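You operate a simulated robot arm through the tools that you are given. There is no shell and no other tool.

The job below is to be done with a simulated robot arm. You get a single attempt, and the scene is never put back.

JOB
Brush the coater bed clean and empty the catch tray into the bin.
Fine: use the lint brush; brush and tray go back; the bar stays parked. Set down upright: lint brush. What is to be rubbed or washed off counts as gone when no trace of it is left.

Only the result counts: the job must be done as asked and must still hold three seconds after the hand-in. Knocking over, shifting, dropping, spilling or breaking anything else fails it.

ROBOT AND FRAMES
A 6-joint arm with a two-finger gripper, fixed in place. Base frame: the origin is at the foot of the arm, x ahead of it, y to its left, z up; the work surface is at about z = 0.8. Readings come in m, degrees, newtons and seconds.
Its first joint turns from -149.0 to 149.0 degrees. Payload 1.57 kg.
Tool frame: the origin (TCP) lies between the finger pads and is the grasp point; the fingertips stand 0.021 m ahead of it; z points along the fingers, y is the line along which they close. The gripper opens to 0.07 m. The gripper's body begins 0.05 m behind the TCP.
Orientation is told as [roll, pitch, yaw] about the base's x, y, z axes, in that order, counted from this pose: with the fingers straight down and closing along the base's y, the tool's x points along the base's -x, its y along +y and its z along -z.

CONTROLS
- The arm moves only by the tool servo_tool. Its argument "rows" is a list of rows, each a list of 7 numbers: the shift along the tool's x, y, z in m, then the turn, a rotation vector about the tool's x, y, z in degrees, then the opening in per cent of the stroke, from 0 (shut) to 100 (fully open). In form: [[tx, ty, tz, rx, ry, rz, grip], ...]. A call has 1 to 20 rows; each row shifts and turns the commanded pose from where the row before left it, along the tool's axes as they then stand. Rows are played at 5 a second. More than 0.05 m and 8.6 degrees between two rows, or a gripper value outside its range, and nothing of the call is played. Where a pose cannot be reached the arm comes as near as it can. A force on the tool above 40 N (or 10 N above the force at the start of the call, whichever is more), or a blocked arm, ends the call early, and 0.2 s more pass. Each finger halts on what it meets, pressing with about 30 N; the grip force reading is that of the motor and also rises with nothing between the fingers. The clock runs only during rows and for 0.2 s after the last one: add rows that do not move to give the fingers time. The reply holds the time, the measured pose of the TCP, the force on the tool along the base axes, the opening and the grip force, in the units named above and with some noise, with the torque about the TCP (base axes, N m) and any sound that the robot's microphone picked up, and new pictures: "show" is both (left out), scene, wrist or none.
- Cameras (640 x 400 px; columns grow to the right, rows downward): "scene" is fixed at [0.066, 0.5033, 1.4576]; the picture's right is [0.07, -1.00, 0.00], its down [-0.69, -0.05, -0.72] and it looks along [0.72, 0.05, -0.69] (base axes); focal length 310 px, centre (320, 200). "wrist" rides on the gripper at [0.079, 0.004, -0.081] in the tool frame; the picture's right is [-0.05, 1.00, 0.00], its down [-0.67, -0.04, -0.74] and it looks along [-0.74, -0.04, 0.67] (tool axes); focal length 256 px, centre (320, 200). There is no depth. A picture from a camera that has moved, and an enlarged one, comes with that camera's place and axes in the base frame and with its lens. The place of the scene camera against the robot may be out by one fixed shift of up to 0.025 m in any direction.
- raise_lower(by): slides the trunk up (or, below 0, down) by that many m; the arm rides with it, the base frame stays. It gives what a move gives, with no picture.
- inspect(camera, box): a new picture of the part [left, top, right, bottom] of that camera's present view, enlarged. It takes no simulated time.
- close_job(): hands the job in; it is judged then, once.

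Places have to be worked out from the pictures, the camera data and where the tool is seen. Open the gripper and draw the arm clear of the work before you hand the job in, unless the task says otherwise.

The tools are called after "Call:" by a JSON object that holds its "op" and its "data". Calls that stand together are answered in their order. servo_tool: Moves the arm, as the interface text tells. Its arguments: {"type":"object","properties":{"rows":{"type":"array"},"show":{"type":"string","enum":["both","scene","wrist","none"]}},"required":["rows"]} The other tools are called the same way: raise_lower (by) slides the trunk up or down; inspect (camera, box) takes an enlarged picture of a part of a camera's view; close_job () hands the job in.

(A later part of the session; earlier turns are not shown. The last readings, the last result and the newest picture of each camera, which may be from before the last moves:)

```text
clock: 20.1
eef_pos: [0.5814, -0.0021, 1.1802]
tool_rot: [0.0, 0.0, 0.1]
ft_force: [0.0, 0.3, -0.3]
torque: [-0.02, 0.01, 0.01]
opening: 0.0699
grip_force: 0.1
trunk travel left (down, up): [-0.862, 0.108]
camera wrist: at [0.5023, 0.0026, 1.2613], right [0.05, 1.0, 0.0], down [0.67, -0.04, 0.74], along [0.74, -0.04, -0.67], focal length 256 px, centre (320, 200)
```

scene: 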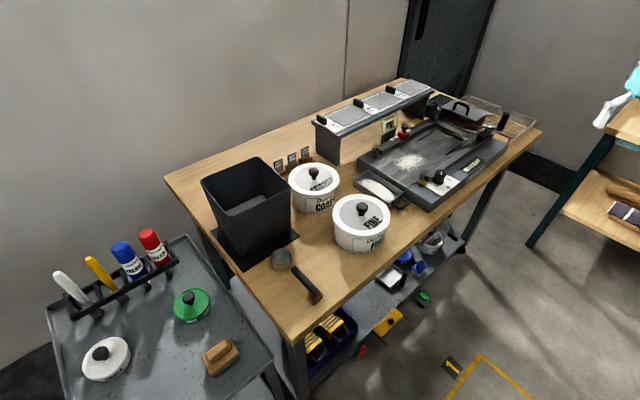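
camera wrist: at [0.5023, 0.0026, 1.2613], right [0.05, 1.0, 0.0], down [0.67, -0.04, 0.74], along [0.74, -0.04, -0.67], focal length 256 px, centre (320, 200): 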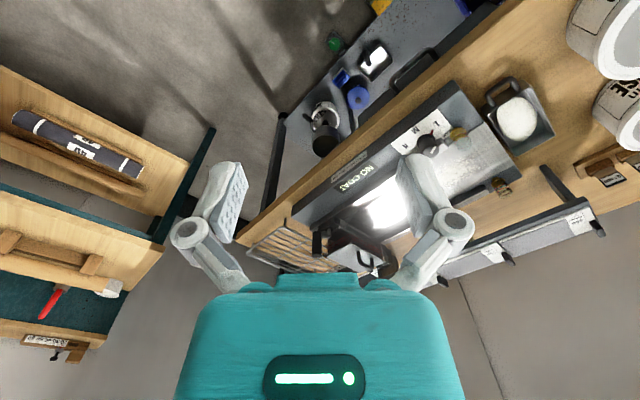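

Limit is 0.4 per slide. I lower by 0.4 and look.

Call:
{"op": "raise_lower", "data": {"by": -0.4}}

Call:
{"op": "servo_tool", "data": {"rows": [[0, 0, 0, 0, 0, 0, 100]], "show": "wrist"}}

Call:
{"op": "inspect", "data": {"camera": "wrist", "box": [280, 20, 460, 160]}}

```text
clock: 24.0
eef_pos: [0.58, -0.0018, 0.7804]
tool_rot: [0.1, 0.0, 0.0]
ft_force: [-0.3, -0.1, 0.4]
torque: [0.0, 0.0, 0.0]
opening: 0.0701
grip_force: 0.2
trunk travel left (down, up): [-0.462, 0.508]
```

```text
clock: 24.4
eef_pos: [0.5813, -0.0019, 0.7808]
tool_rot: [0.0, 0.0, -0.1]
ft_force: [0.1, 0.2, 0.3]
torque: [-0.03, -0.01, 0.02]
opening: 0.0702
grip_force: 0.0
trunk travel left (down, up): [-0.462, 0.508]
camera wrist: at [0.5023, 0.0027, 0.8613], right [0.05, 1.0, 0.0], down [0.67, -0.04, 0.74], along [0.74, -0.04, -0.67], focal length 256 px, centre (320, 200)
```

wrist: 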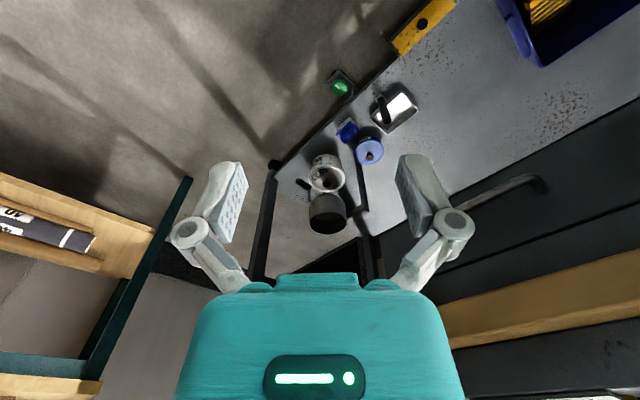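

```text
2.86 times, centred on (370, 90) of wrist
camera zoom: at [0.5023, 0.0027, 0.8613], right [0.05, 1.0, 0.0], down [0.67, -0.04, 0.74], along [0.74, -0.04, -0.67], focal length 731 px, centre (177, 514)
```

zoom: 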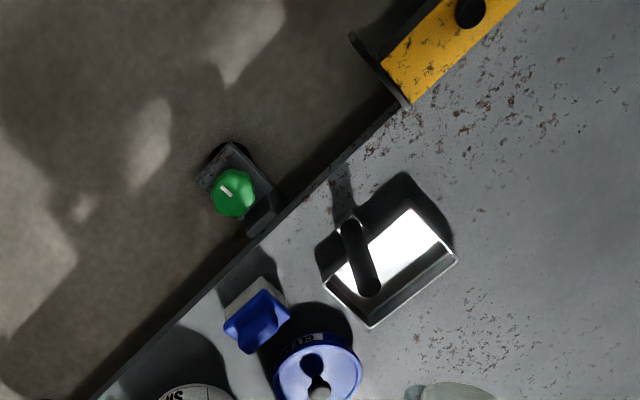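

Still small; lower another 0.2 m.

Call:
{"op": "raise_lower", "data": {"by": -0.22}}

Call:
{"op": "servo_tool", "data": {"rows": [[0, 0, 0, 0, 0, 0, 100]], "show": "wrist"}}

Call:
{"op": "inspect", "data": {"camera": "wrist", "box": [330, 90, 430, 180]}}

```text
clock: 26.7
eef_pos: [0.5814, -0.001, 0.5608]
tool_rot: [0.0, 0.0, 0.0]
ft_force: [0.5, -0.1, 0.8]
torque: [0.04, 0.0, -0.03]
opening: 0.07
grip_force: 0.1
trunk travel left (down, up): [-0.242, 0.728]
```

```text
clock: 27.1
eef_pos: [0.5822, -0.0014, 0.5606]
tool_rot: [0.0, 0.1, -0.1]
ft_force: [0.1, 0.1, 0.3]
torque: [0.02, -0.01, 0.0]
opening: 0.07
grip_force: 0.2
trunk travel left (down, up): [-0.242, 0.728]
camera wrist: at [0.5023, 0.0028, 0.6413], right [0.05, 1.0, 0.0], down [0.67, -0.04, 0.74], along [0.74, -0.04, -0.67], focal length 256 px, centre (320, 200)
```

wrist: 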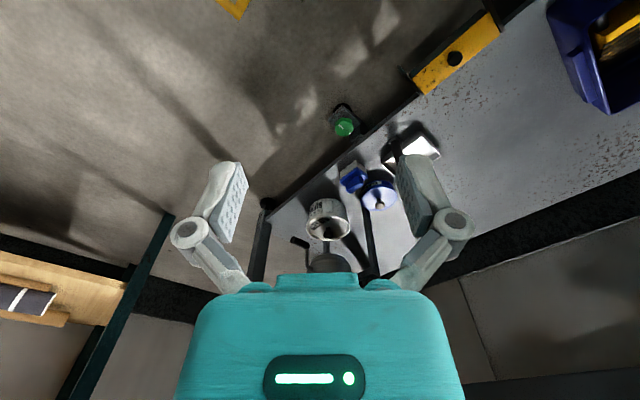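

```text
4.44 times, centred on (380, 135) of wrist
camera zoom: at [0.5023, 0.0028, 0.6413], right [0.05, 1.0, 0.0], down [0.67, -0.04, 0.74], along [0.74, -0.04, -0.67], focal length 1138 px, centre (53, 489)
```

zoom: 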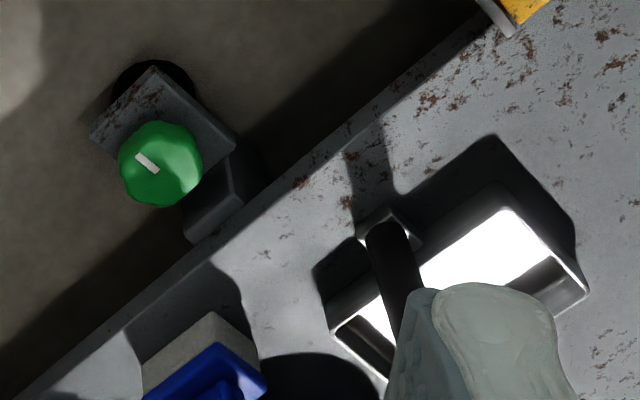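

Call:
{"op": "inspect", "data": {"camera": "wrist", "box": [330, 150, 380, 200]}}

Call:
{"op": "inspect", "data": {"camera": "wrist", "box": [270, 140, 450, 280]}}

```text
8.00 times, centred on (355, 175) of wrist
camera zoom: at [0.5023, 0.0028, 0.6413], right [0.05, 1.0, 0.0], down [0.67, -0.04, 0.74], along [0.74, -0.04, -0.67], focal length 2048 px, centre (40, 400)
```

zoom: 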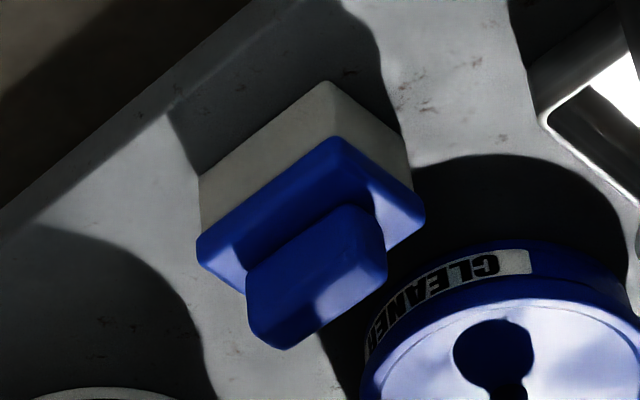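

```text
2.86 times, centred on (360, 210) of wrist
camera zoom: at [0.5023, 0.0028, 0.6413], right [0.05, 1.0, 0.0], down [0.67, -0.04, 0.74], along [0.74, -0.04, -0.67], focal length 731 px, centre (206, 171)
```

zoom: 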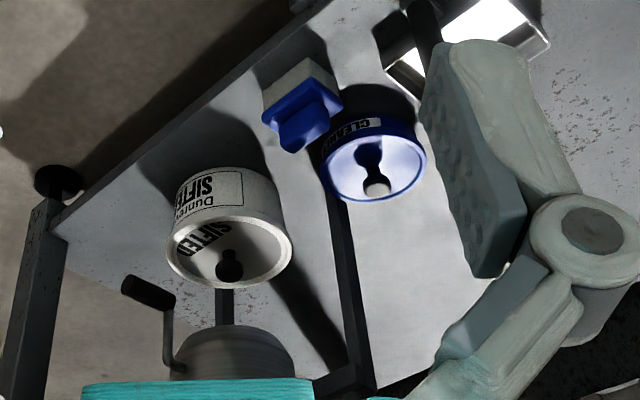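

All three block tools seen: red has a steel base, blue a hard white scrub pad, wooden one a dark soft fabric pad — the wooden one is the lint brush. Now I raise the arm and test how far it reaches above the bed (powder centre ≈ (0.92, 0.26), spread to a radius of about 1.02 m).

Call:
{"op": "raise_lower", "data": {"by": 0.4}}

Call:
{"op": "servo_tool", "data": {"rows": [[0, 0, -0.04, 0, 0, 0, 100], [0, 0, -0.04, 0, 0, 0, 100], [0, 0, -0.04, 0, 0, 0, 100], [0, 0, -0.04, 0, 0, 0, 100], [0, 0, -0.04, 0, 0, 0, 100], [0, 0.04, 0, 0, 0, -8, 100], [0, 0.04, 0, 0, 0, -8, 100], [0, 0.04, 0, 0, 0, 0, 100], [0, 0.04, 0, 0, 0, 0, 100], [0, 0, 0, 0, 0, 0, 100]], "show": "none"}}

```text
clock: 30.9
eef_pos: [0.5812, -0.0016, 0.9612]
tool_rot: [0.0, 0.0, 0.1]
ft_force: [0.3, -0.3, 0.3]
torque: [-0.01, 0.01, 0.01]
opening: 0.07
grip_force: 0.0
trunk travel left (down, up): [-0.642, 0.328]
```

```text
clock: 33.1
eef_pos: [0.5541, 0.1559, 0.9607]
tool_rot: [0.0, -0.1, 15.9]
ft_force: [0.2, 0.5, 0.9]
torque: [0.01, 0.04, -0.02]
opening: 0.0702
grip_force: 0.1
out of reach, approached as far as the arm can: row 1, 2, 3, 4, 5
trunk travel left (down, up): [-0.642, 0.328]
```

Height only changes with the trunk (SCARA-like arm); tilting the tool is done by the wrist. I raise the trunk 0.1, turn to yaw 45 and move outward over the bed to test reach.

Call:
{"op": "raise_lower", "data": {"by": 0.1}}

Call:
{"op": "servo_tool", "data": {"rows": [[0, 0, 0, 0, 0, -7.3, 100], [0, 0, 0, 0, 0, -7.3, 100], [0, 0, 0, 0, 0, -7.3, 100], [0, 0, 0, 0, 0, -7.2, 100], [-0.039, -0.021, 0, 0, 0, 0, 100], [-0.039, -0.021, 0, 0, 0, 0, 100], [-0.039, -0.021, 0, 0, 0, 0, 100], [-0.039, -0.021, 0, 0, 0, 0, 100], [-0.039, -0.021, 0, 0, 0, 0, 100], [-0.039, -0.021, 0, 0, 0, 0, 100], [-0.039, -0.021, 0, 0, 0, 0, 100], [-0.039, -0.021, 0, 0, 0, 0, 100], [0, 0, 0, 0, 0, 0, 100]], "show": "both"}}

```text
clock: 34.5
eef_pos: [0.5543, 0.1552, 1.0605]
tool_rot: [0.0, 0.0, 16.0]
ft_force: [0.8, -0.2, 0.3]
torque: [-0.04, -0.01, 0.0]
opening: 0.0703
grip_force: 0.1
trunk travel left (down, up): [-0.742, 0.228]
```

```text
clock: 37.3
eef_pos: [0.894, 0.2579, 1.061]
tool_rot: [0.0, 0.0, 45.1]
ft_force: [-0.6, 1.0, -0.9]
torque: [0.0, 0.02, -0.01]
opening: 0.0699
grip_force: 0.0
out of reach, approached as far as the arm can: row 12
trunk travel left (down, up): [-0.742, 0.228]
camera wrist: at [0.8358, 0.206, 1.1412], right [-0.67, 0.74, 0.0], down [0.5, 0.45, 0.74], along [0.55, 0.5, -0.67], focal length 256 px, centre (320, 200)
```

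scene: 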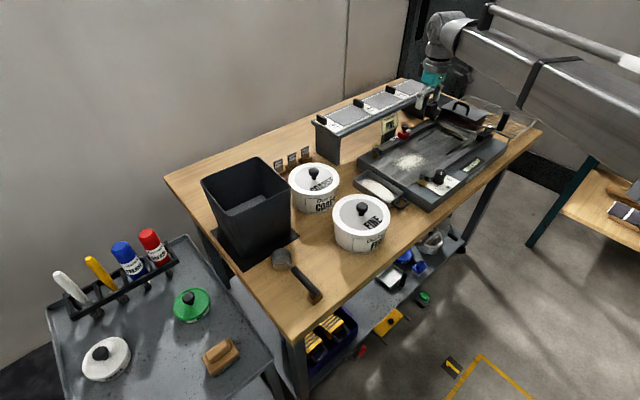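
wrist: 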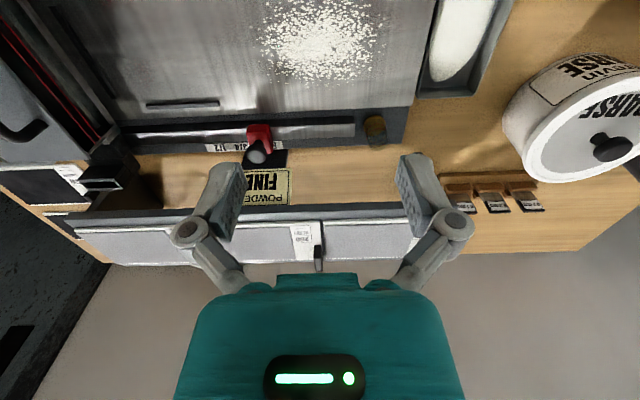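

Radial 0.93 m is reached at yaw 45 pointing down. Now I test with a 20° outward tilt whether the TCP can get to about 1.0 m.

Call:
{"op": "servo_tool", "data": {"rows": [[0, 0, 0, 0, -8, 0, 100], [0, 0, 0, 0, -8, 0, 100], [0, 0, 0, 0, -4, 0, 100], [-0.0288, -0.017, 0.0105, 0, 0, 0, 100], [-0.0288, -0.017, 0.0105, 0, 0, 0, 100], [0, 0, 0, 0, 0, 0, 100]], "show": "wrist"}}

```text
clock: 38.7
eef_pos: [0.9627, 0.2772, 1.0714]
tool_rot: [0.0, -20.0, 45.1]
ft_force: [-0.5, -0.3, 0.3]
torque: [-0.01, 0.02, 0.05]
opening: 0.0699
grip_force: 0.0
out of reach, approached as far as the arm can: row 1, 2, 3
trunk travel left (down, up): [-0.742, 0.228]
camera wrist: at [0.8874, 0.208, 1.1204], right [-0.67, 0.74, 0.02], down [0.29, 0.24, 0.93], along [0.68, 0.63, -0.37], focal length 256 px, centre (320, 200)
```

wrist: 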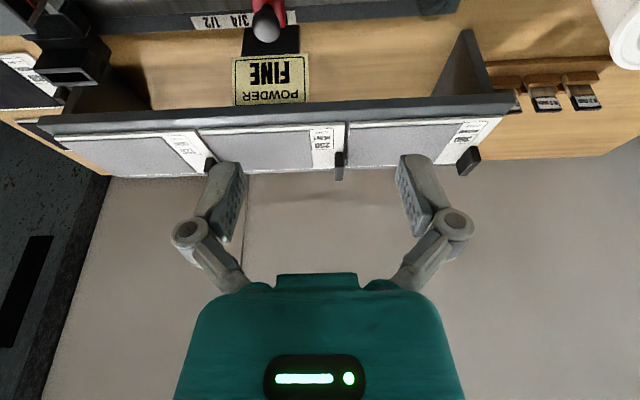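

With tilt the TCP reaches radial 1.0 m, which is enough. I'll therefore grasp the brush with the tool at yaw 45, tilted 20° outward, closing on the handle ends. Raising and swinging round to the trolley.

Call:
{"op": "raise_lower", "data": {"by": 0.1}}

Call:
{"op": "servo_tool", "data": {"rows": [[0.0307, 0.0279, -0.0112, 0, 0, 0, 100], [0.0307, 0.0279, -0.0112, 0, 0, 0, 100], [0.0307, 0.0279, -0.0112, 0, 0, 0, 100], [0.0307, 0.0279, -0.0112, 0, 0, 0, 100], [0.0307, 0.0279, -0.0112, 0, 0, 0, 100], [0.0307, 0.0279, -0.0112, 0, 0, 0, 100], [0.0307, 0.0279, -0.0112, 0, 0, 0, 100], [0.0307, 0.0279, -0.0112, 0, 0, 0, 100], [0.0022, 0.0471, -0.0008, 0, 0, 0, 100], [0.0022, 0.0471, -0.0008, 0, 0, 0, 100], [0.0022, 0.0471, -0.0008, 0, 0, 0, 100], [0.0022, 0.0471, -0.0008, 0, 0, 0, 100], [0.0022, 0.0471, -0.0008, 0, 0, 0, 100], [0.0022, 0.0471, -0.0008, 0, 0, 0, 100], [0.0022, 0.0471, -0.0008, 0, 0, 0, 100], [0.0022, 0.0471, -0.0008, 0, 0, 0, 100], [0.0022, 0.0471, -0.0008, 0, 0, 0, 100], [0.0022, 0.0471, -0.0008, 0, 0, 0, 100], [0.0022, 0.0471, -0.0008, 0, 0, 0, 100], [0.0022, 0.0471, -0.0008, 0, 0, 0, 100]], "show": "both"}}

```text
clock: 40.0
eef_pos: [0.963, 0.2764, 1.1707]
tool_rot: [0.1, -19.9, 45.2]
ft_force: [-0.4, -0.2, 0.7]
torque: [-0.01, 0.02, 0.03]
opening: 0.0699
grip_force: 0.1
trunk travel left (down, up): [-0.842, 0.128]
```

```text
clock: 44.2
eef_pos: [0.1959, 0.6299, 1.1726]
tool_rot: [-0.1, -20.0, 45.1]
ft_force: [-0.3, 0.1, 0.6]
torque: [-0.01, -0.03, 0.03]
opening: 0.0702
grip_force: 0.1
out of reach, approached as far as the arm can: row 18, 20
trunk travel left (down, up): [-0.842, 0.128]
camera wrist: at [0.1222, 0.561, 1.2203], right [-0.67, 0.74, 0.02], down [0.29, 0.24, 0.93], along [0.68, 0.63, -0.37], focal length 256 px, centre (320, 200)
```

scene: 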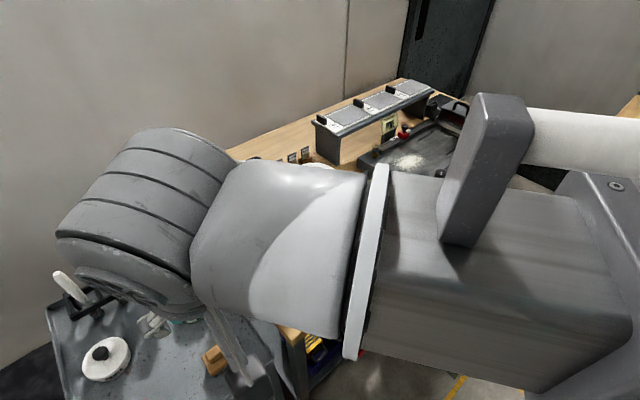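
wrist: 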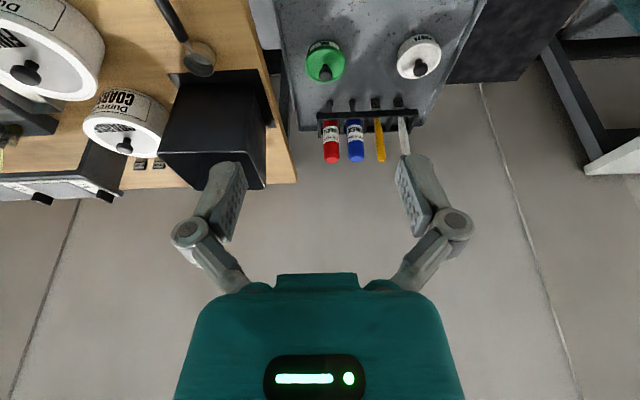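

I lower the trunk so the brush comes into view between the fingers.

Call:
{"op": "raise_lower", "data": {"by": -0.26}}

Call:
{"op": "servo_tool", "data": {"rows": [[0, 0, 0, 0, 0, 0, 100]], "show": "both"}}

Call:
{"op": "inspect", "data": {"camera": "wrist", "box": [230, 60, 430, 200]}}

```text
clock: 46.9
eef_pos: [0.1976, 0.6301, 0.9122]
tool_rot: [0.0, -20.0, 45.1]
ft_force: [0.2, -0.2, 0.8]
torque: [-0.01, -0.03, -0.03]
opening: 0.0701
grip_force: 0.1
trunk travel left (down, up): [-0.582, 0.388]
```

```text
clock: 47.3
eef_pos: [0.1971, 0.6288, 0.9126]
tool_rot: [0.0, -20.0, 45.1]
ft_force: [0.4, 0.2, 0.7]
torque: [0.04, -0.01, 0.01]
opening: 0.0705
grip_force: 0.0
trunk travel left (down, up): [-0.582, 0.388]
camera wrist: at [0.1231, 0.5599, 0.9605], right [-0.67, 0.74, 0.02], down [0.29, 0.24, 0.93], along [0.68, 0.63, -0.37], focal length 256 px, centre (320, 200)
```

scene: 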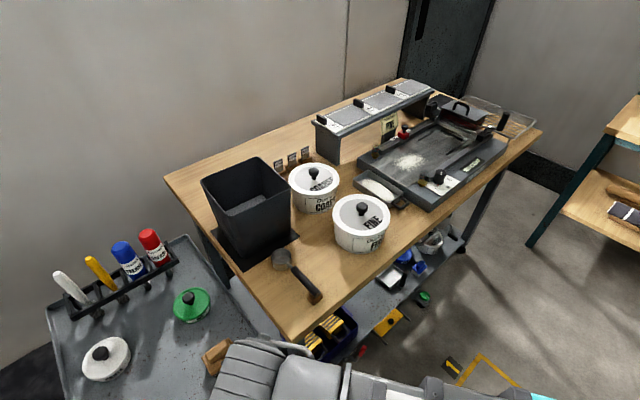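
wrist: 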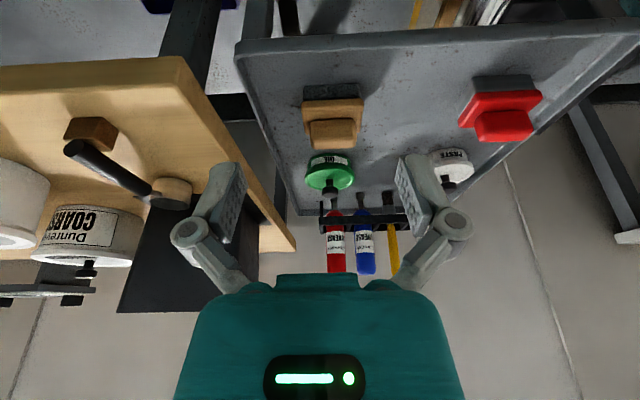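

```text
2.86 times, centred on (330, 130) of wrist
camera zoom: at [0.1231, 0.5599, 0.9605], right [-0.67, 0.74, 0.02], down [0.29, 0.24, 0.93], along [0.68, 0.63, -0.37], focal length 731 px, centre (291, 400)
```

zoom: 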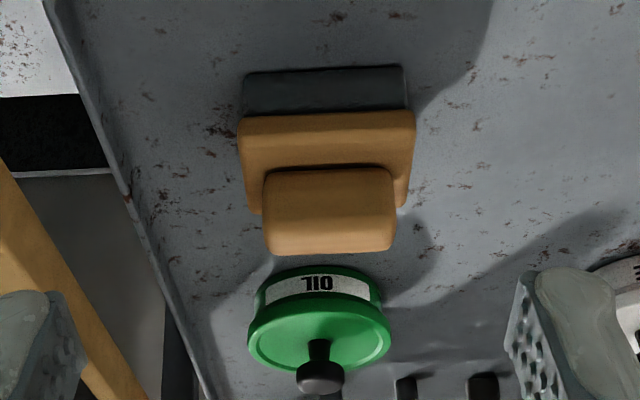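

The brush edge runs along az 135°, matching yaw 45; handle centre ≈ (0.281, 0.728), handle top ≈ z 0.80. I move above it and lower to about 6 cm above grasp height for a check.

Call:
{"op": "servo_tool", "data": {"rows": [[-0.039, 0.0035, 0.0142, 0, 0, 0, 100], [-0.039, 0.0035, 0.0142, 0, 0, 0, 100], [-0.039, 0.0035, 0.0142, 0, 0, 0, 100], [0, 0, 0, 0, 0, 0, 100]], "show": "none"}}

Call:
{"op": "raise_lower", "data": {"by": -0.05}}

Call:
{"op": "servo_tool", "data": {"rows": [[0, 0, 0, 0, 0, 0, 100]], "show": "both"}}

Call:
{"op": "inspect", "data": {"camera": "wrist", "box": [220, 60, 420, 200]}}

Call:
{"op": "inspect", "data": {"camera": "scene", "box": [180, 310, 300, 400]}}

```text
clock: 48.3
eef_pos: [0.2779, 0.7256, 0.9115]
tool_rot: [0.0, -19.9, 45.0]
ft_force: [-0.9, -0.2, 0.1]
torque: [-0.02, 0.0, 0.01]
opening: 0.07
grip_force: 0.1
trunk travel left (down, up): [-0.582, 0.388]
```

```text
clock: 49.2
eef_pos: [0.2758, 0.7238, 0.8627]
tool_rot: [0.0, -20.0, 45.2]
ft_force: [0.1, 1.0, -0.1]
torque: [-0.01, 0.0, 0.02]
opening: 0.0699
grip_force: 0.0
trunk travel left (down, up): [-0.532, 0.438]
```

```text
clock: 49.6
eef_pos: [0.2771, 0.7255, 0.8624]
tool_rot: [0.1, -19.9, 45.0]
ft_force: [0.5, -0.8, 0.6]
torque: [-0.02, 0.0, 0.0]
opening: 0.07
grip_force: 0.1
trunk travel left (down, up): [-0.532, 0.438]
camera wrist: at [0.2028, 0.6563, 0.9105], right [-0.67, 0.74, 0.02], down [0.29, 0.24, 0.93], along [0.68, 0.63, -0.37], focal length 256 px, centre (320, 200)
```

scene: 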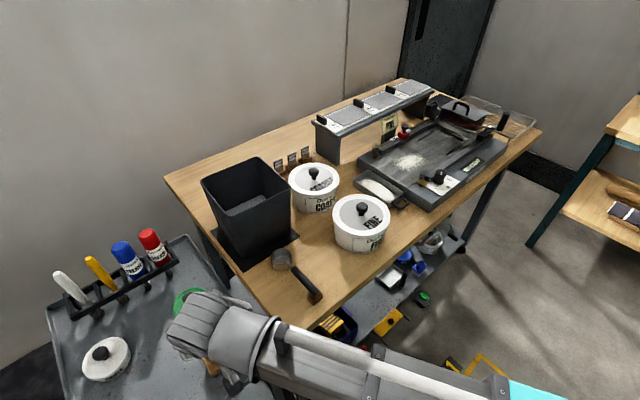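
wrist: 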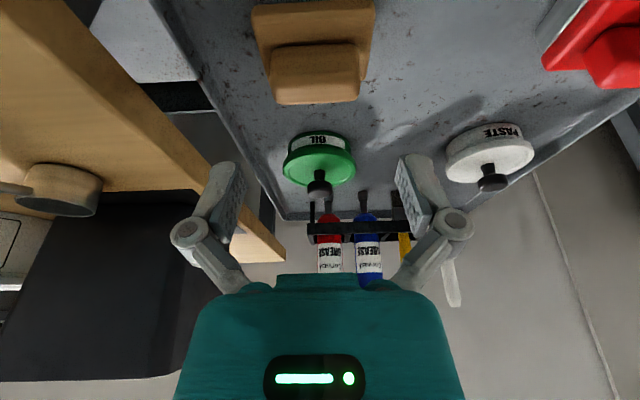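

```text
2.86 times, centred on (320, 130) of wrist
camera zoom: at [0.2028, 0.6563, 0.9105], right [-0.67, 0.74, 0.02], down [0.29, 0.24, 0.93], along [0.68, 0.63, -0.37], focal length 731 px, centre (320, 400)
```

zoom: 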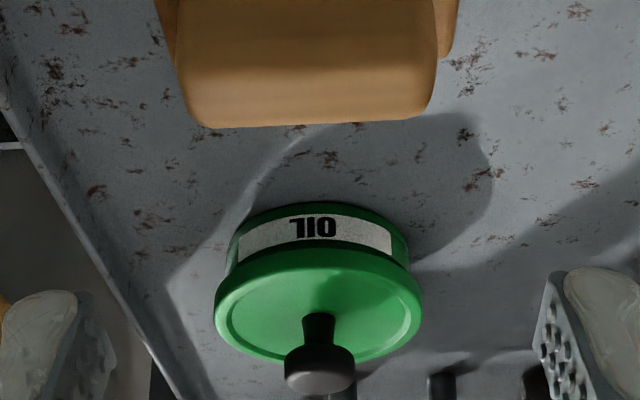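

```text
4.44 times, centred on (240, 355) of scene
camera zoom: at [0.066, 0.5033, 1.4576], right [0.07, -1.0, 0.0], down [-0.69, -0.05, -0.72], along [0.72, 0.05, -0.69], focal length 1380 px, centre (676, -489)
```

zoom: 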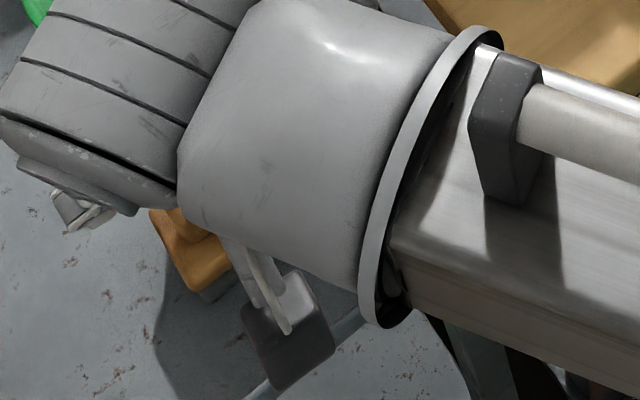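

The handle is nearly centred between the fingers (about 2 mm to one side). I correct that, and lower in steps while watching the force.

Call:
{"op": "servo_tool", "data": {"rows": [[-0.001, -0.002, 0.0004, 0, 0, 0, 100], [0, 0, 0, 0, 0, 0, 100]], "show": "none"}}

Call:
{"op": "raise_lower", "data": {"by": -0.045}}

Call:
{"op": "servo_tool", "data": {"rows": [[0, 0, 0, 0, 0, 0, 100]], "show": "both"}}

Call:
{"op": "inspect", "data": {"camera": "wrist", "box": [200, 60, 440, 240]}}

```text
clock: 50.2
eef_pos: [0.2795, 0.7252, 0.863]
tool_rot: [-0.1, -19.9, 45.2]
ft_force: [0.0, 0.4, 0.6]
torque: [0.01, 0.02, -0.02]
opening: 0.0699
grip_force: 0.1
trunk travel left (down, up): [-0.532, 0.438]
```

```text
clock: 51.0
eef_pos: [0.2806, 0.7259, 0.8175]
tool_rot: [0.0, -19.9, 45.0]
ft_force: [0.8, 0.6, -0.2]
torque: [0.01, -0.01, 0.01]
opening: 0.07
grip_force: 0.0
trunk travel left (down, up): [-0.487, 0.483]
```

```text
clock: 51.5
eef_pos: [0.2822, 0.7249, 0.8167]
tool_rot: [0.0, -20.0, 45.0]
ft_force: [0.6, -0.2, 0.4]
torque: [0.01, 0.0, -0.03]
opening: 0.0697
grip_force: 0.1
trunk travel left (down, up): [-0.487, 0.483]
camera wrist: at [0.2061, 0.656, 0.8655], right [-0.67, 0.74, 0.02], down [0.29, 0.24, 0.93], along [0.68, 0.63, -0.37], focal length 256 px, centre (320, 200)
```

scene: 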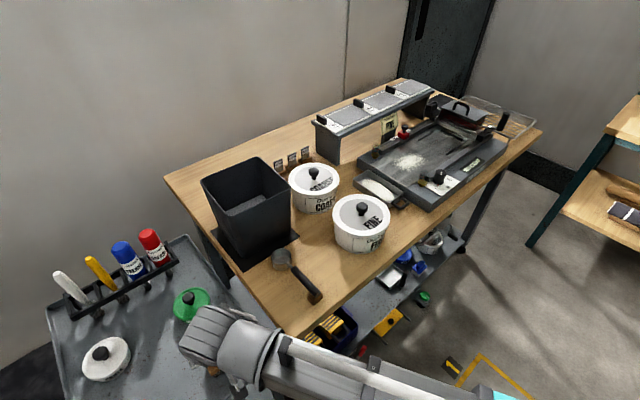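
wrist: 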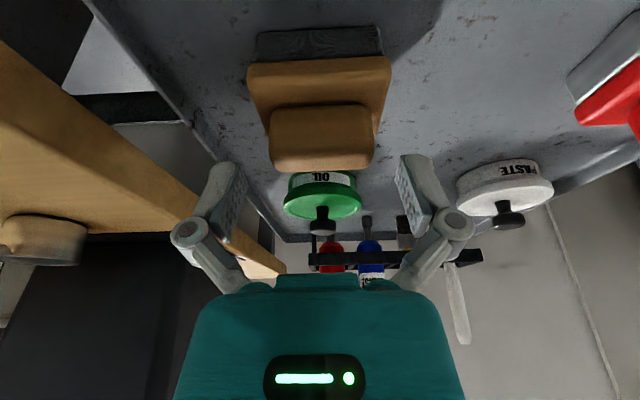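

```text
2.22 times, centred on (320, 150) of wrist
camera zoom: at [0.2061, 0.656, 0.8655], right [-0.67, 0.74, 0.02], down [0.29, 0.24, 0.93], along [0.68, 0.63, -0.37], focal length 569 px, centre (320, 311)
```

zoom: 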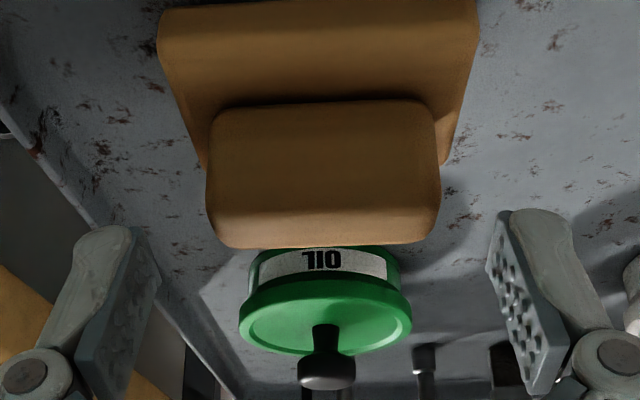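

Aligned well; handle is centred laterally. I shift 2 mm forward, lower 12.5 mm and check the force before closing.

Call:
{"op": "servo_tool", "data": {"rows": [[-0.0019, 0, 0.0007, 0, 0, 0, 100]], "show": "none"}}

Call:
{"op": "raise_lower", "data": {"by": -0.0125}}

Call:
{"op": "servo_tool", "data": {"rows": [[0, 0, 0, 0, 0, 0, 100]], "show": "wrist"}}

Call:
{"op": "inspect", "data": {"camera": "wrist", "box": [200, 60, 440, 240]}}

```text
clock: 51.9
eef_pos: [0.2824, 0.7264, 0.8167]
tool_rot: [0.0, -20.1, 45.1]
ft_force: [-0.2, 0.4, -0.3]
torque: [-0.05, 0.03, -0.02]
opening: 0.0701
grip_force: 0.1
trunk travel left (down, up): [-0.487, 0.483]
```

```text
clock: 52.5
eef_pos: [0.282, 0.7274, 0.8049]
tool_rot: [0.0, -20.1, 45.2]
ft_force: [-0.5, -0.2, -0.1]
torque: [-0.01, -0.01, 0.02]
opening: 0.07
grip_force: 0.1
trunk travel left (down, up): [-0.475, 0.495]
```

```text
clock: 52.9
eef_pos: [0.2821, 0.7259, 0.8044]
tool_rot: [0.0, -20.0, 45.0]
ft_force: [0.1, -0.2, 0.0]
torque: [0.05, 0.03, -0.05]
opening: 0.07
grip_force: 0.1
trunk travel left (down, up): [-0.475, 0.495]
camera wrist: at [0.2078, 0.6578, 0.853], right [-0.67, 0.74, 0.02], down [0.29, 0.24, 0.93], along [0.68, 0.63, -0.37], focal length 256 px, centre (320, 200)
```

wrist: 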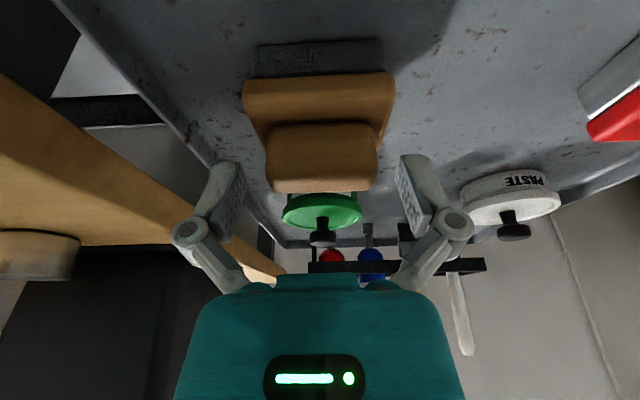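

```text
2.22 times, centred on (320, 150) of wrist
camera zoom: at [0.2078, 0.6578, 0.853], right [-0.67, 0.74, 0.02], down [0.29, 0.24, 0.93], along [0.68, 0.63, -0.37], focal length 569 px, centre (320, 311)
```

zoom: 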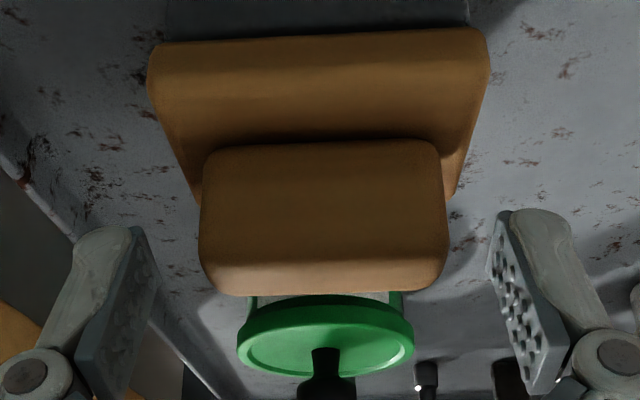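

No contact yet. I lower 2 mm more, check the force and close the gripper on the handle ends.

Call:
{"op": "raise_lower", "data": {"by": -0.002}}

Call:
{"op": "servo_tool", "data": {"rows": [[0, 0, 0, 0, 0, 0, 85], [0, 0, 0, 0, 0, 0, 75], [0, 0, 0, 0, 0, 0, 65], [0, 0, 0, 0, 0, 0, 50], [0, 0, 0, 0, 0, 0, 30], [0, 0, 0, 0, 0, 0, 0], [0, 0, 0, 0, 0, 0, 0], [0, 0, 0, 0, 0, 0, 0]], "show": "both"}}

Call:
{"op": "inspect", "data": {"camera": "wrist", "box": [200, 60, 440, 240]}}

```text
clock: 53.4
eef_pos: [0.2827, 0.726, 0.8024]
tool_rot: [0.0, -20.0, 45.1]
ft_force: [0.1, -0.5, 0.3]
torque: [0.02, 0.0, 0.02]
opening: 0.0702
grip_force: 0.0
trunk travel left (down, up): [-0.473, 0.497]
```

```text
clock: 55.2
eef_pos: [0.2832, 0.7266, 0.8028]
tool_rot: [0.0, -20.0, 45.1]
ft_force: [-0.5, 1.1, 2.4]
torque: [0.05, 0.07, 0.0]
opening: 0.0494
grip_force: 29.6
trunk travel left (down, up): [-0.473, 0.497]
camera wrist: at [0.2077, 0.6577, 0.8511], right [-0.67, 0.74, 0.02], down [0.29, 0.24, 0.93], along [0.68, 0.63, -0.37], focal length 256 px, centre (320, 200)
```

scene: 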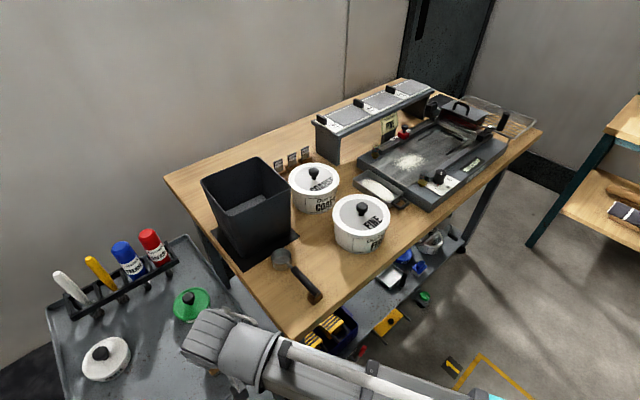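
wrist: 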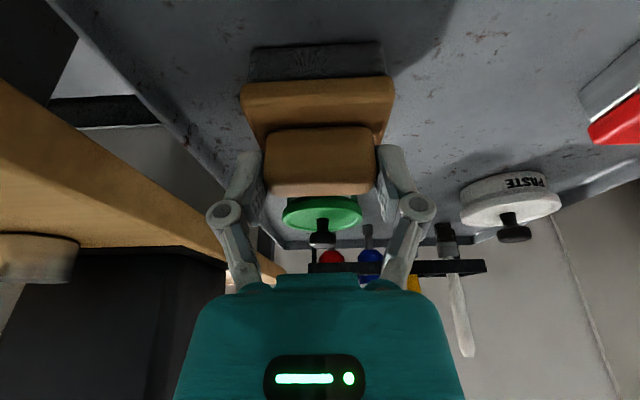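

```text
2.22 times, centred on (320, 150) of wrist
camera zoom: at [0.2077, 0.6577, 0.8511], right [-0.67, 0.74, 0.02], down [0.29, 0.24, 0.93], along [0.68, 0.63, -0.37], focal length 569 px, centre (320, 311)
```

zoom: 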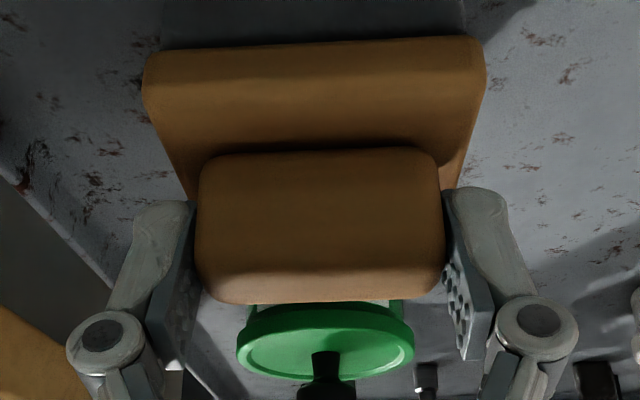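

Gripped (opening 49.4 mm, 29.6 N). I lift a little and check that the brush comes along level.

Call:
{"op": "raise_lower", "data": {"by": 0.05}}

Call:
{"op": "servo_tool", "data": {"rows": [[0, 0, 0, 0, 0, 0, 0]], "show": "wrist"}}

```text
clock: 56.1
eef_pos: [0.2837, 0.7272, 0.852]
tool_rot: [0.0, -19.9, 45.1]
ft_force: [0.4, -0.4, -1.2]
torque: [0.01, 0.0, 0.0]
opening: 0.0496
grip_force: 30.1
trunk travel left (down, up): [-0.523, 0.447]
```

```text
clock: 56.5
eef_pos: [0.2824, 0.7265, 0.8524]
tool_rot: [-0.1, -20.0, 45.2]
ft_force: [0.8, -0.9, -2.1]
torque: [-0.02, 0.01, 0.03]
opening: 0.0493
grip_force: 30.0
trunk travel left (down, up): [-0.523, 0.447]
camera wrist: at [0.2078, 0.6579, 0.9009], right [-0.67, 0.74, 0.02], down [0.29, 0.24, 0.93], along [0.68, 0.63, -0.37], focal length 256 px, centre (320, 200)
```

wrist: 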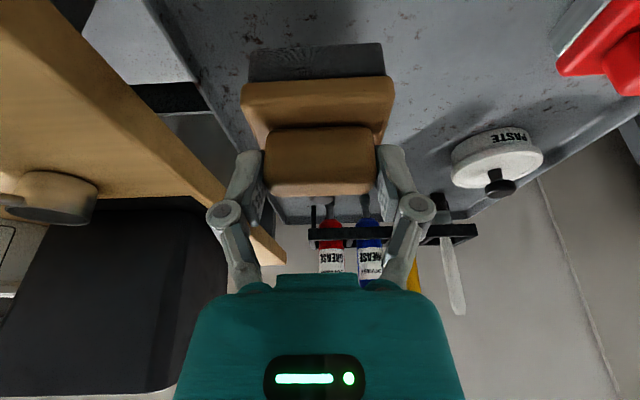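

Brush held firmly. I raise it high and carry it along the inside of the bench to in front of the coater.

Call:
{"op": "raise_lower", "data": {"by": 0.29}}

Call:
{"op": "servo_tool", "data": {"rows": [[0.0376, -0.0197, -0.0137, 0, 0, 0, 0], [0.0376, -0.0197, -0.0137, 0, 0, 0, 0], [0.0376, -0.0197, -0.0137, 0, 0, 0, 0], [-0.0018, -0.0469, 0.0007, 0, 0, 0, 0], [-0.0018, -0.0469, 0.0007, 0, 0, 0, 0], [-0.0018, -0.0469, 0.0007, 0, 0, 0, 0], [-0.0018, -0.0469, 0.0007, 0, 0, 0, 0], [-0.0018, -0.0469, 0.0007, 0, 0, 0, 0], [-0.0018, -0.0469, 0.0007, 0, 0, 0, 0], [-0.0018, -0.0469, 0.0007, 0, 0, 0, 0], [-0.0018, -0.0469, 0.0007, 0, 0, 0, 0], [-0.0018, -0.0469, 0.0007, 0, 0, 0, 0], [-0.0018, -0.0469, 0.0007, 0, 0, 0, 0], [-0.0018, -0.0469, 0.0007, 0, 0, 0, 0], [0, 0, 0, 0, 0, 0, 0]], "show": "both"}}

```text
clock: 59.4
eef_pos: [0.2819, 0.7271, 1.1429]
tool_rot: [0.0, -20.0, 45.1]
ft_force: [-0.4, -0.6, -1.5]
torque: [0.01, -0.01, 0.0]
opening: 0.0495
grip_force: 29.9
trunk travel left (down, up): [-0.813, 0.157]
```

```text
clock: 62.6
eef_pos: [0.6198, 0.2511, 1.1418]
tool_rot: [-0.1, -20.0, 45.2]
ft_force: [0.3, 0.9, -1.9]
torque: [0.03, 0.02, 0.03]
opening: 0.0495
grip_force: 30.1
out of reach, approached as far as the arm can: row 12
trunk travel left (down, up): [-0.813, 0.157]
camera wrist: at [0.5458, 0.1819, 1.1909], right [-0.67, 0.74, 0.02], down [0.29, 0.24, 0.93], along [0.68, 0.63, -0.37], focal length 256 px, centre (320, 200)
```

scene: 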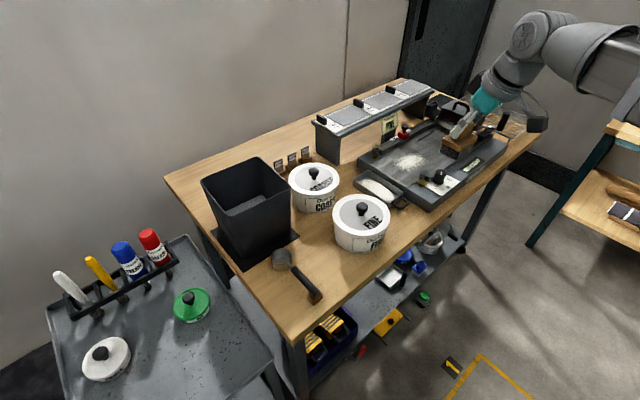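
wrist: 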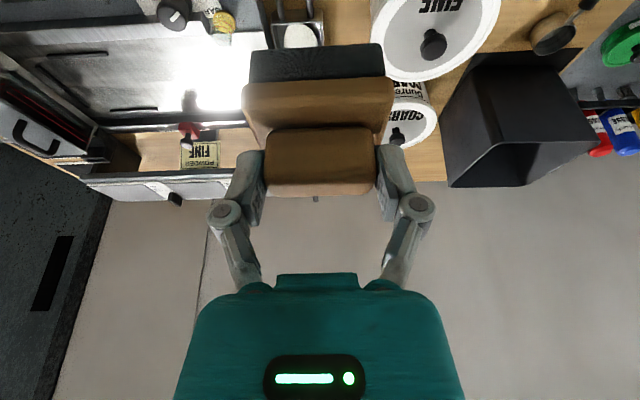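

I zoom in on the brush and gripper in the scene view to calibrate the scene camera against the known TCP, and on the coater.

Call:
{"op": "inspect", "data": {"camera": "scene", "box": [430, 90, 530, 170]}}

Call:
{"op": "inspect", "data": {"camera": "wrist", "box": [0, 0, 340, 200]}}

```text
5.00 times, centred on (480, 130) of scene
camera zoom: at [0.066, 0.5033, 1.4576], right [0.07, -1.0, 0.0], down [-0.69, -0.05, -0.72], along [0.72, 0.05, -0.69], focal length 1552 px, centre (-480, 550)
```

zoom: 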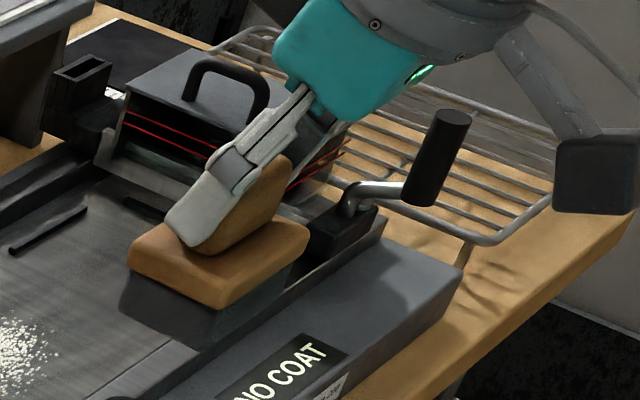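

```text
1.88 times, centred on (170, 100) of wrist
camera zoom: at [0.5458, 0.1819, 1.1909], right [-0.67, 0.74, 0.02], down [0.29, 0.24, 0.93], along [0.68, 0.63, -0.37], focal length 482 px, centre (602, 388)
```

zoom: 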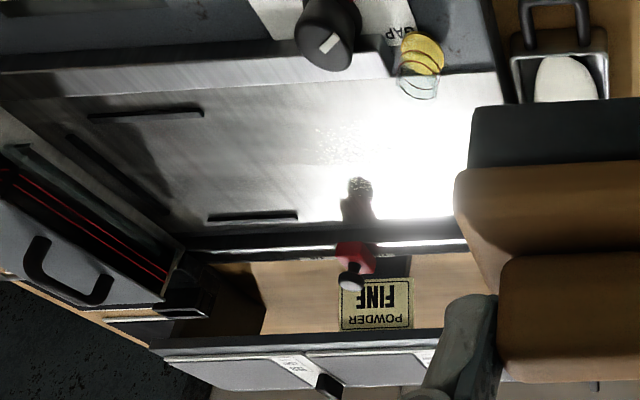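

The fingertip projects exactly where seen, so the scene camera is well calibrated. I judge the bed at z≈0.84, powder spanning u 0.39–0.515 along the bed and v 0.785–0.87 across. I move above the far end of the powder.

Call:
{"op": "servo_tool", "data": {"rows": [[-0.0257, -0.033, 0.0094, 0, 0, 0, 0], [-0.0257, -0.033, 0.0094, 0, 0, 0, 0], [-0.0257, -0.033, 0.0094, 0, 0, 0, 0], [-0.0257, -0.033, 0.0094, 0, 0, 0, 0], [-0.0257, -0.033, 0.0094, 0, 0, 0, 0], [-0.0257, -0.033, 0.0094, 0, 0, 0, 0], [-0.0257, -0.033, 0.0094, 0, 0, 0, 0], [-0.0257, -0.033, 0.0094, 0, 0, 0, 0], [0, 0, 0, 0, 0, 0, 0]], "show": "none"}}

Call:
{"op": "raise_lower", "data": {"by": -0.18}}

Call:
{"op": "servo_tool", "data": {"rows": [[0, 0, 0, 0, 0, 0, 0]], "show": "both"}}

Call:
{"op": "inspect", "data": {"camera": "scene", "box": [360, 80, 520, 200]}}

```text
clock: 64.6
eef_pos: [0.9644, 0.219, 1.1431]
tool_rot: [0.0, -20.1, 45.1]
ft_force: [0.6, 0.0, -1.7]
torque: [0.0, -0.01, -0.01]
opening: 0.0495
grip_force: 30.3
out of reach, approached as far as the arm can: row 3
trunk travel left (down, up): [-0.813, 0.157]
```

```text
clock: 66.6
eef_pos: [0.9626, 0.2199, 0.9626]
tool_rot: [0.0, -20.0, 45.1]
ft_force: [-0.6, 0.1, -1.2]
torque: [0.01, -0.02, -0.04]
opening: 0.0496
grip_force: 30.0
trunk travel left (down, up): [-0.633, 0.337]
```

```text
clock: 67.0
eef_pos: [0.9638, 0.2193, 0.9628]
tool_rot: [-0.1, -20.0, 45.2]
ft_force: [0.4, 0.2, -1.3]
torque: [-0.02, 0.01, 0.0]
opening: 0.0495
grip_force: 30.2
trunk travel left (down, up): [-0.633, 0.337]
camera wrist: at [0.8887, 0.151, 1.0107], right [-0.67, 0.74, 0.02], down [0.29, 0.24, 0.93], along [0.68, 0.63, -0.37], focal length 256 px, centre (320, 200)
```

scene: 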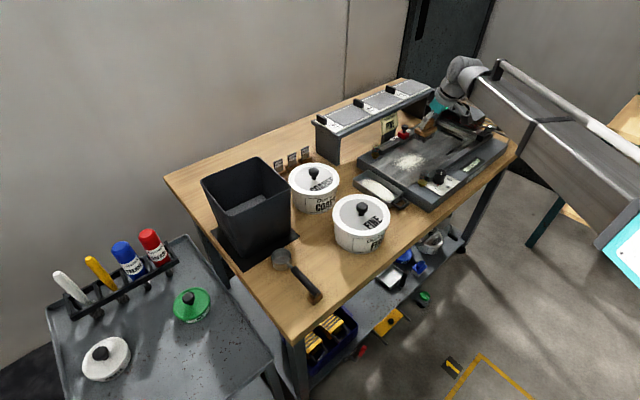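
wrist: 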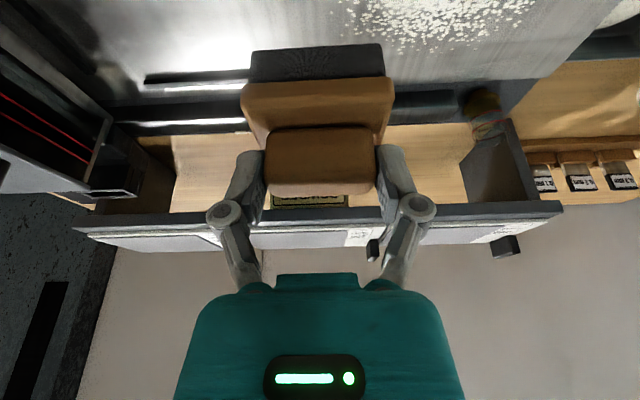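

```text
3.33 times, centred on (440, 140) of scene
camera zoom: at [0.066, 0.5033, 1.4576], right [0.07, -1.0, 0.0], down [-0.69, -0.05, -0.72], along [0.72, 0.05, -0.69], focal length 1035 px, centre (-80, 400)
```

zoom: 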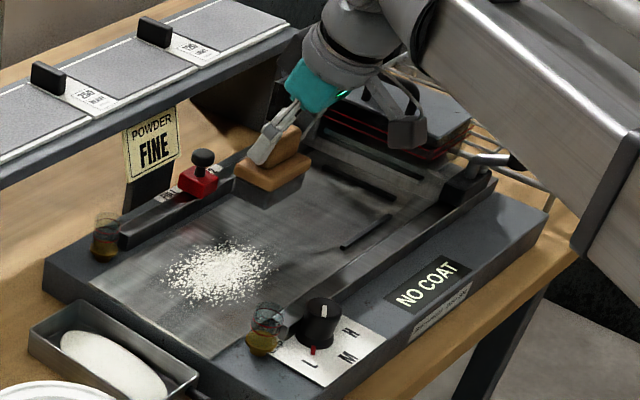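

The brush is over the far end of the powder. I lower gradually to find contact.

Call:
{"op": "raise_lower", "data": {"by": -0.04}}

Call:
{"op": "raise_lower", "data": {"by": -0.008}}

Call:
{"op": "servo_tool", "data": {"rows": [[0, 0, 0, 0, 0, 0, 0]], "show": "both"}}

Call:
{"op": "inspect", "data": {"camera": "scene", "box": [360, 80, 520, 200]}}

```text
clock: 67.8
eef_pos: [0.9633, 0.2206, 0.9218]
tool_rot: [0.1, -19.9, 45.1]
ft_force: [0.2, -0.7, -0.5]
torque: [0.02, 0.01, 0.0]
opening: 0.0492
grip_force: 29.8
trunk travel left (down, up): [-0.593, 0.377]
```

```text
clock: 68.4
eef_pos: [0.9618, 0.2201, 0.9142]
tool_rot: [-0.1, -20.0, 45.0]
ft_force: [1.2, 0.6, -1.7]
torque: [0.01, -0.01, 0.0]
opening: 0.0493
grip_force: 29.7
trunk travel left (down, up): [-0.585, 0.385]
```

```text
clock: 68.8
eef_pos: [0.9646, 0.22, 0.9153]
tool_rot: [0.0, -20.0, 45.0]
ft_force: [0.8, 0.2, -1.0]
torque: [-0.04, 0.04, 0.04]
opening: 0.0497
grip_force: 29.8
trunk travel left (down, up): [-0.585, 0.385]
camera wrist: at [0.8887, 0.1511, 0.9627], right [-0.67, 0.74, 0.02], down [0.29, 0.24, 0.93], along [0.68, 0.63, -0.37], focal length 256 px, centre (320, 200)
```

scene: 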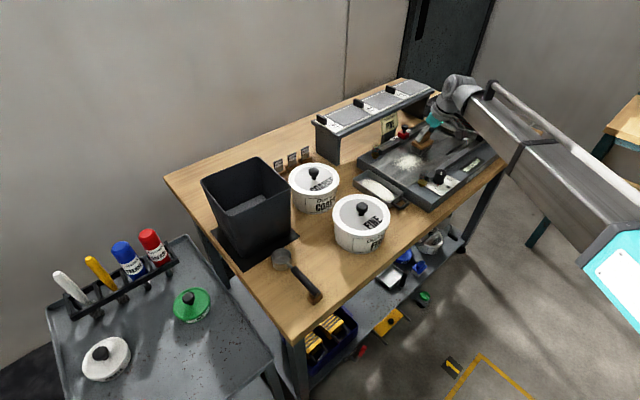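
wrist: 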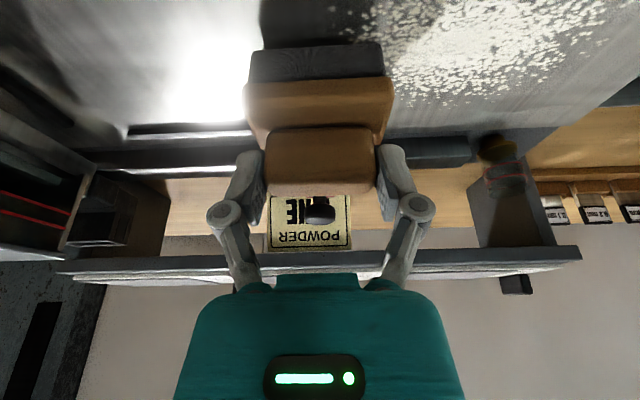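

```text
3.33 times, centred on (440, 140) of scene
camera zoom: at [0.066, 0.5033, 1.4576], right [0.07, -1.0, 0.0], down [-0.69, -0.05, -0.72], along [0.72, 0.05, -0.69], focal length 1035 px, centre (-80, 400)
```

zoom: 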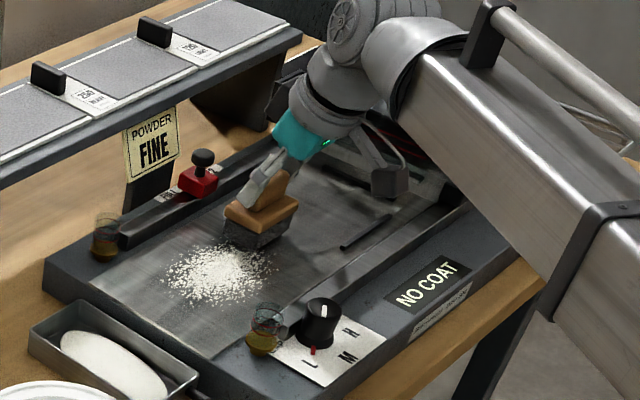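

Almost touching. Lowering in small steps, watching the vertical force.

Call:
{"op": "raise_lower", "data": {"by": -0.004}}

Call:
{"op": "raise_lower", "data": {"by": -0.003}}

```text
clock: 69.3
eef_pos: [0.9632, 0.2211, 0.9095]
tool_rot: [0.0, -20.0, 45.2]
ft_force: [-0.4, -0.2, -0.2]
torque: [-0.02, 0.0, -0.04]
opening: 0.0497
grip_force: 30.5
trunk travel left (down, up): [-0.581, 0.389]
```

```text
clock: 69.9
eef_pos: [0.9633, 0.2209, 0.9074]
tool_rot: [0.0, -20.0, 45.1]
ft_force: [1.3, 1.2, 3.6]
torque: [0.05, 0.05, -0.05]
opening: 0.0495
grip_force: 29.6
trunk travel left (down, up): [-0.578, 0.392]
```

Contact at TCP z≈0.908. One more millimetre for a firm press.

Call:
{"op": "raise_lower", "data": {"by": -0.001}}

Call:
{"op": "raise_lower", "data": {"by": -0.001}}

```text
clock: 70.4
eef_pos: [0.9625, 0.2198, 0.9067]
tool_rot: [0.0, -20.1, 45.1]
ft_force: [5.3, 0.4, 14.8]
torque: [0.02, -0.03, -0.02]
opening: 0.0495
grip_force: 30.6
trunk travel left (down, up): [-0.577, 0.393]
```

```text
clock: 70.9
eef_pos: [0.9627, 0.2191, 0.907]
tool_rot: [0.0, -20.2, 45.1]
ft_force: [9.2, 0.2, 25.0]
torque: [0.07, -0.31, 0.01]
opening: 0.0497
grip_force: 29.9
trunk travel left (down, up): [-0.576, 0.394]
```

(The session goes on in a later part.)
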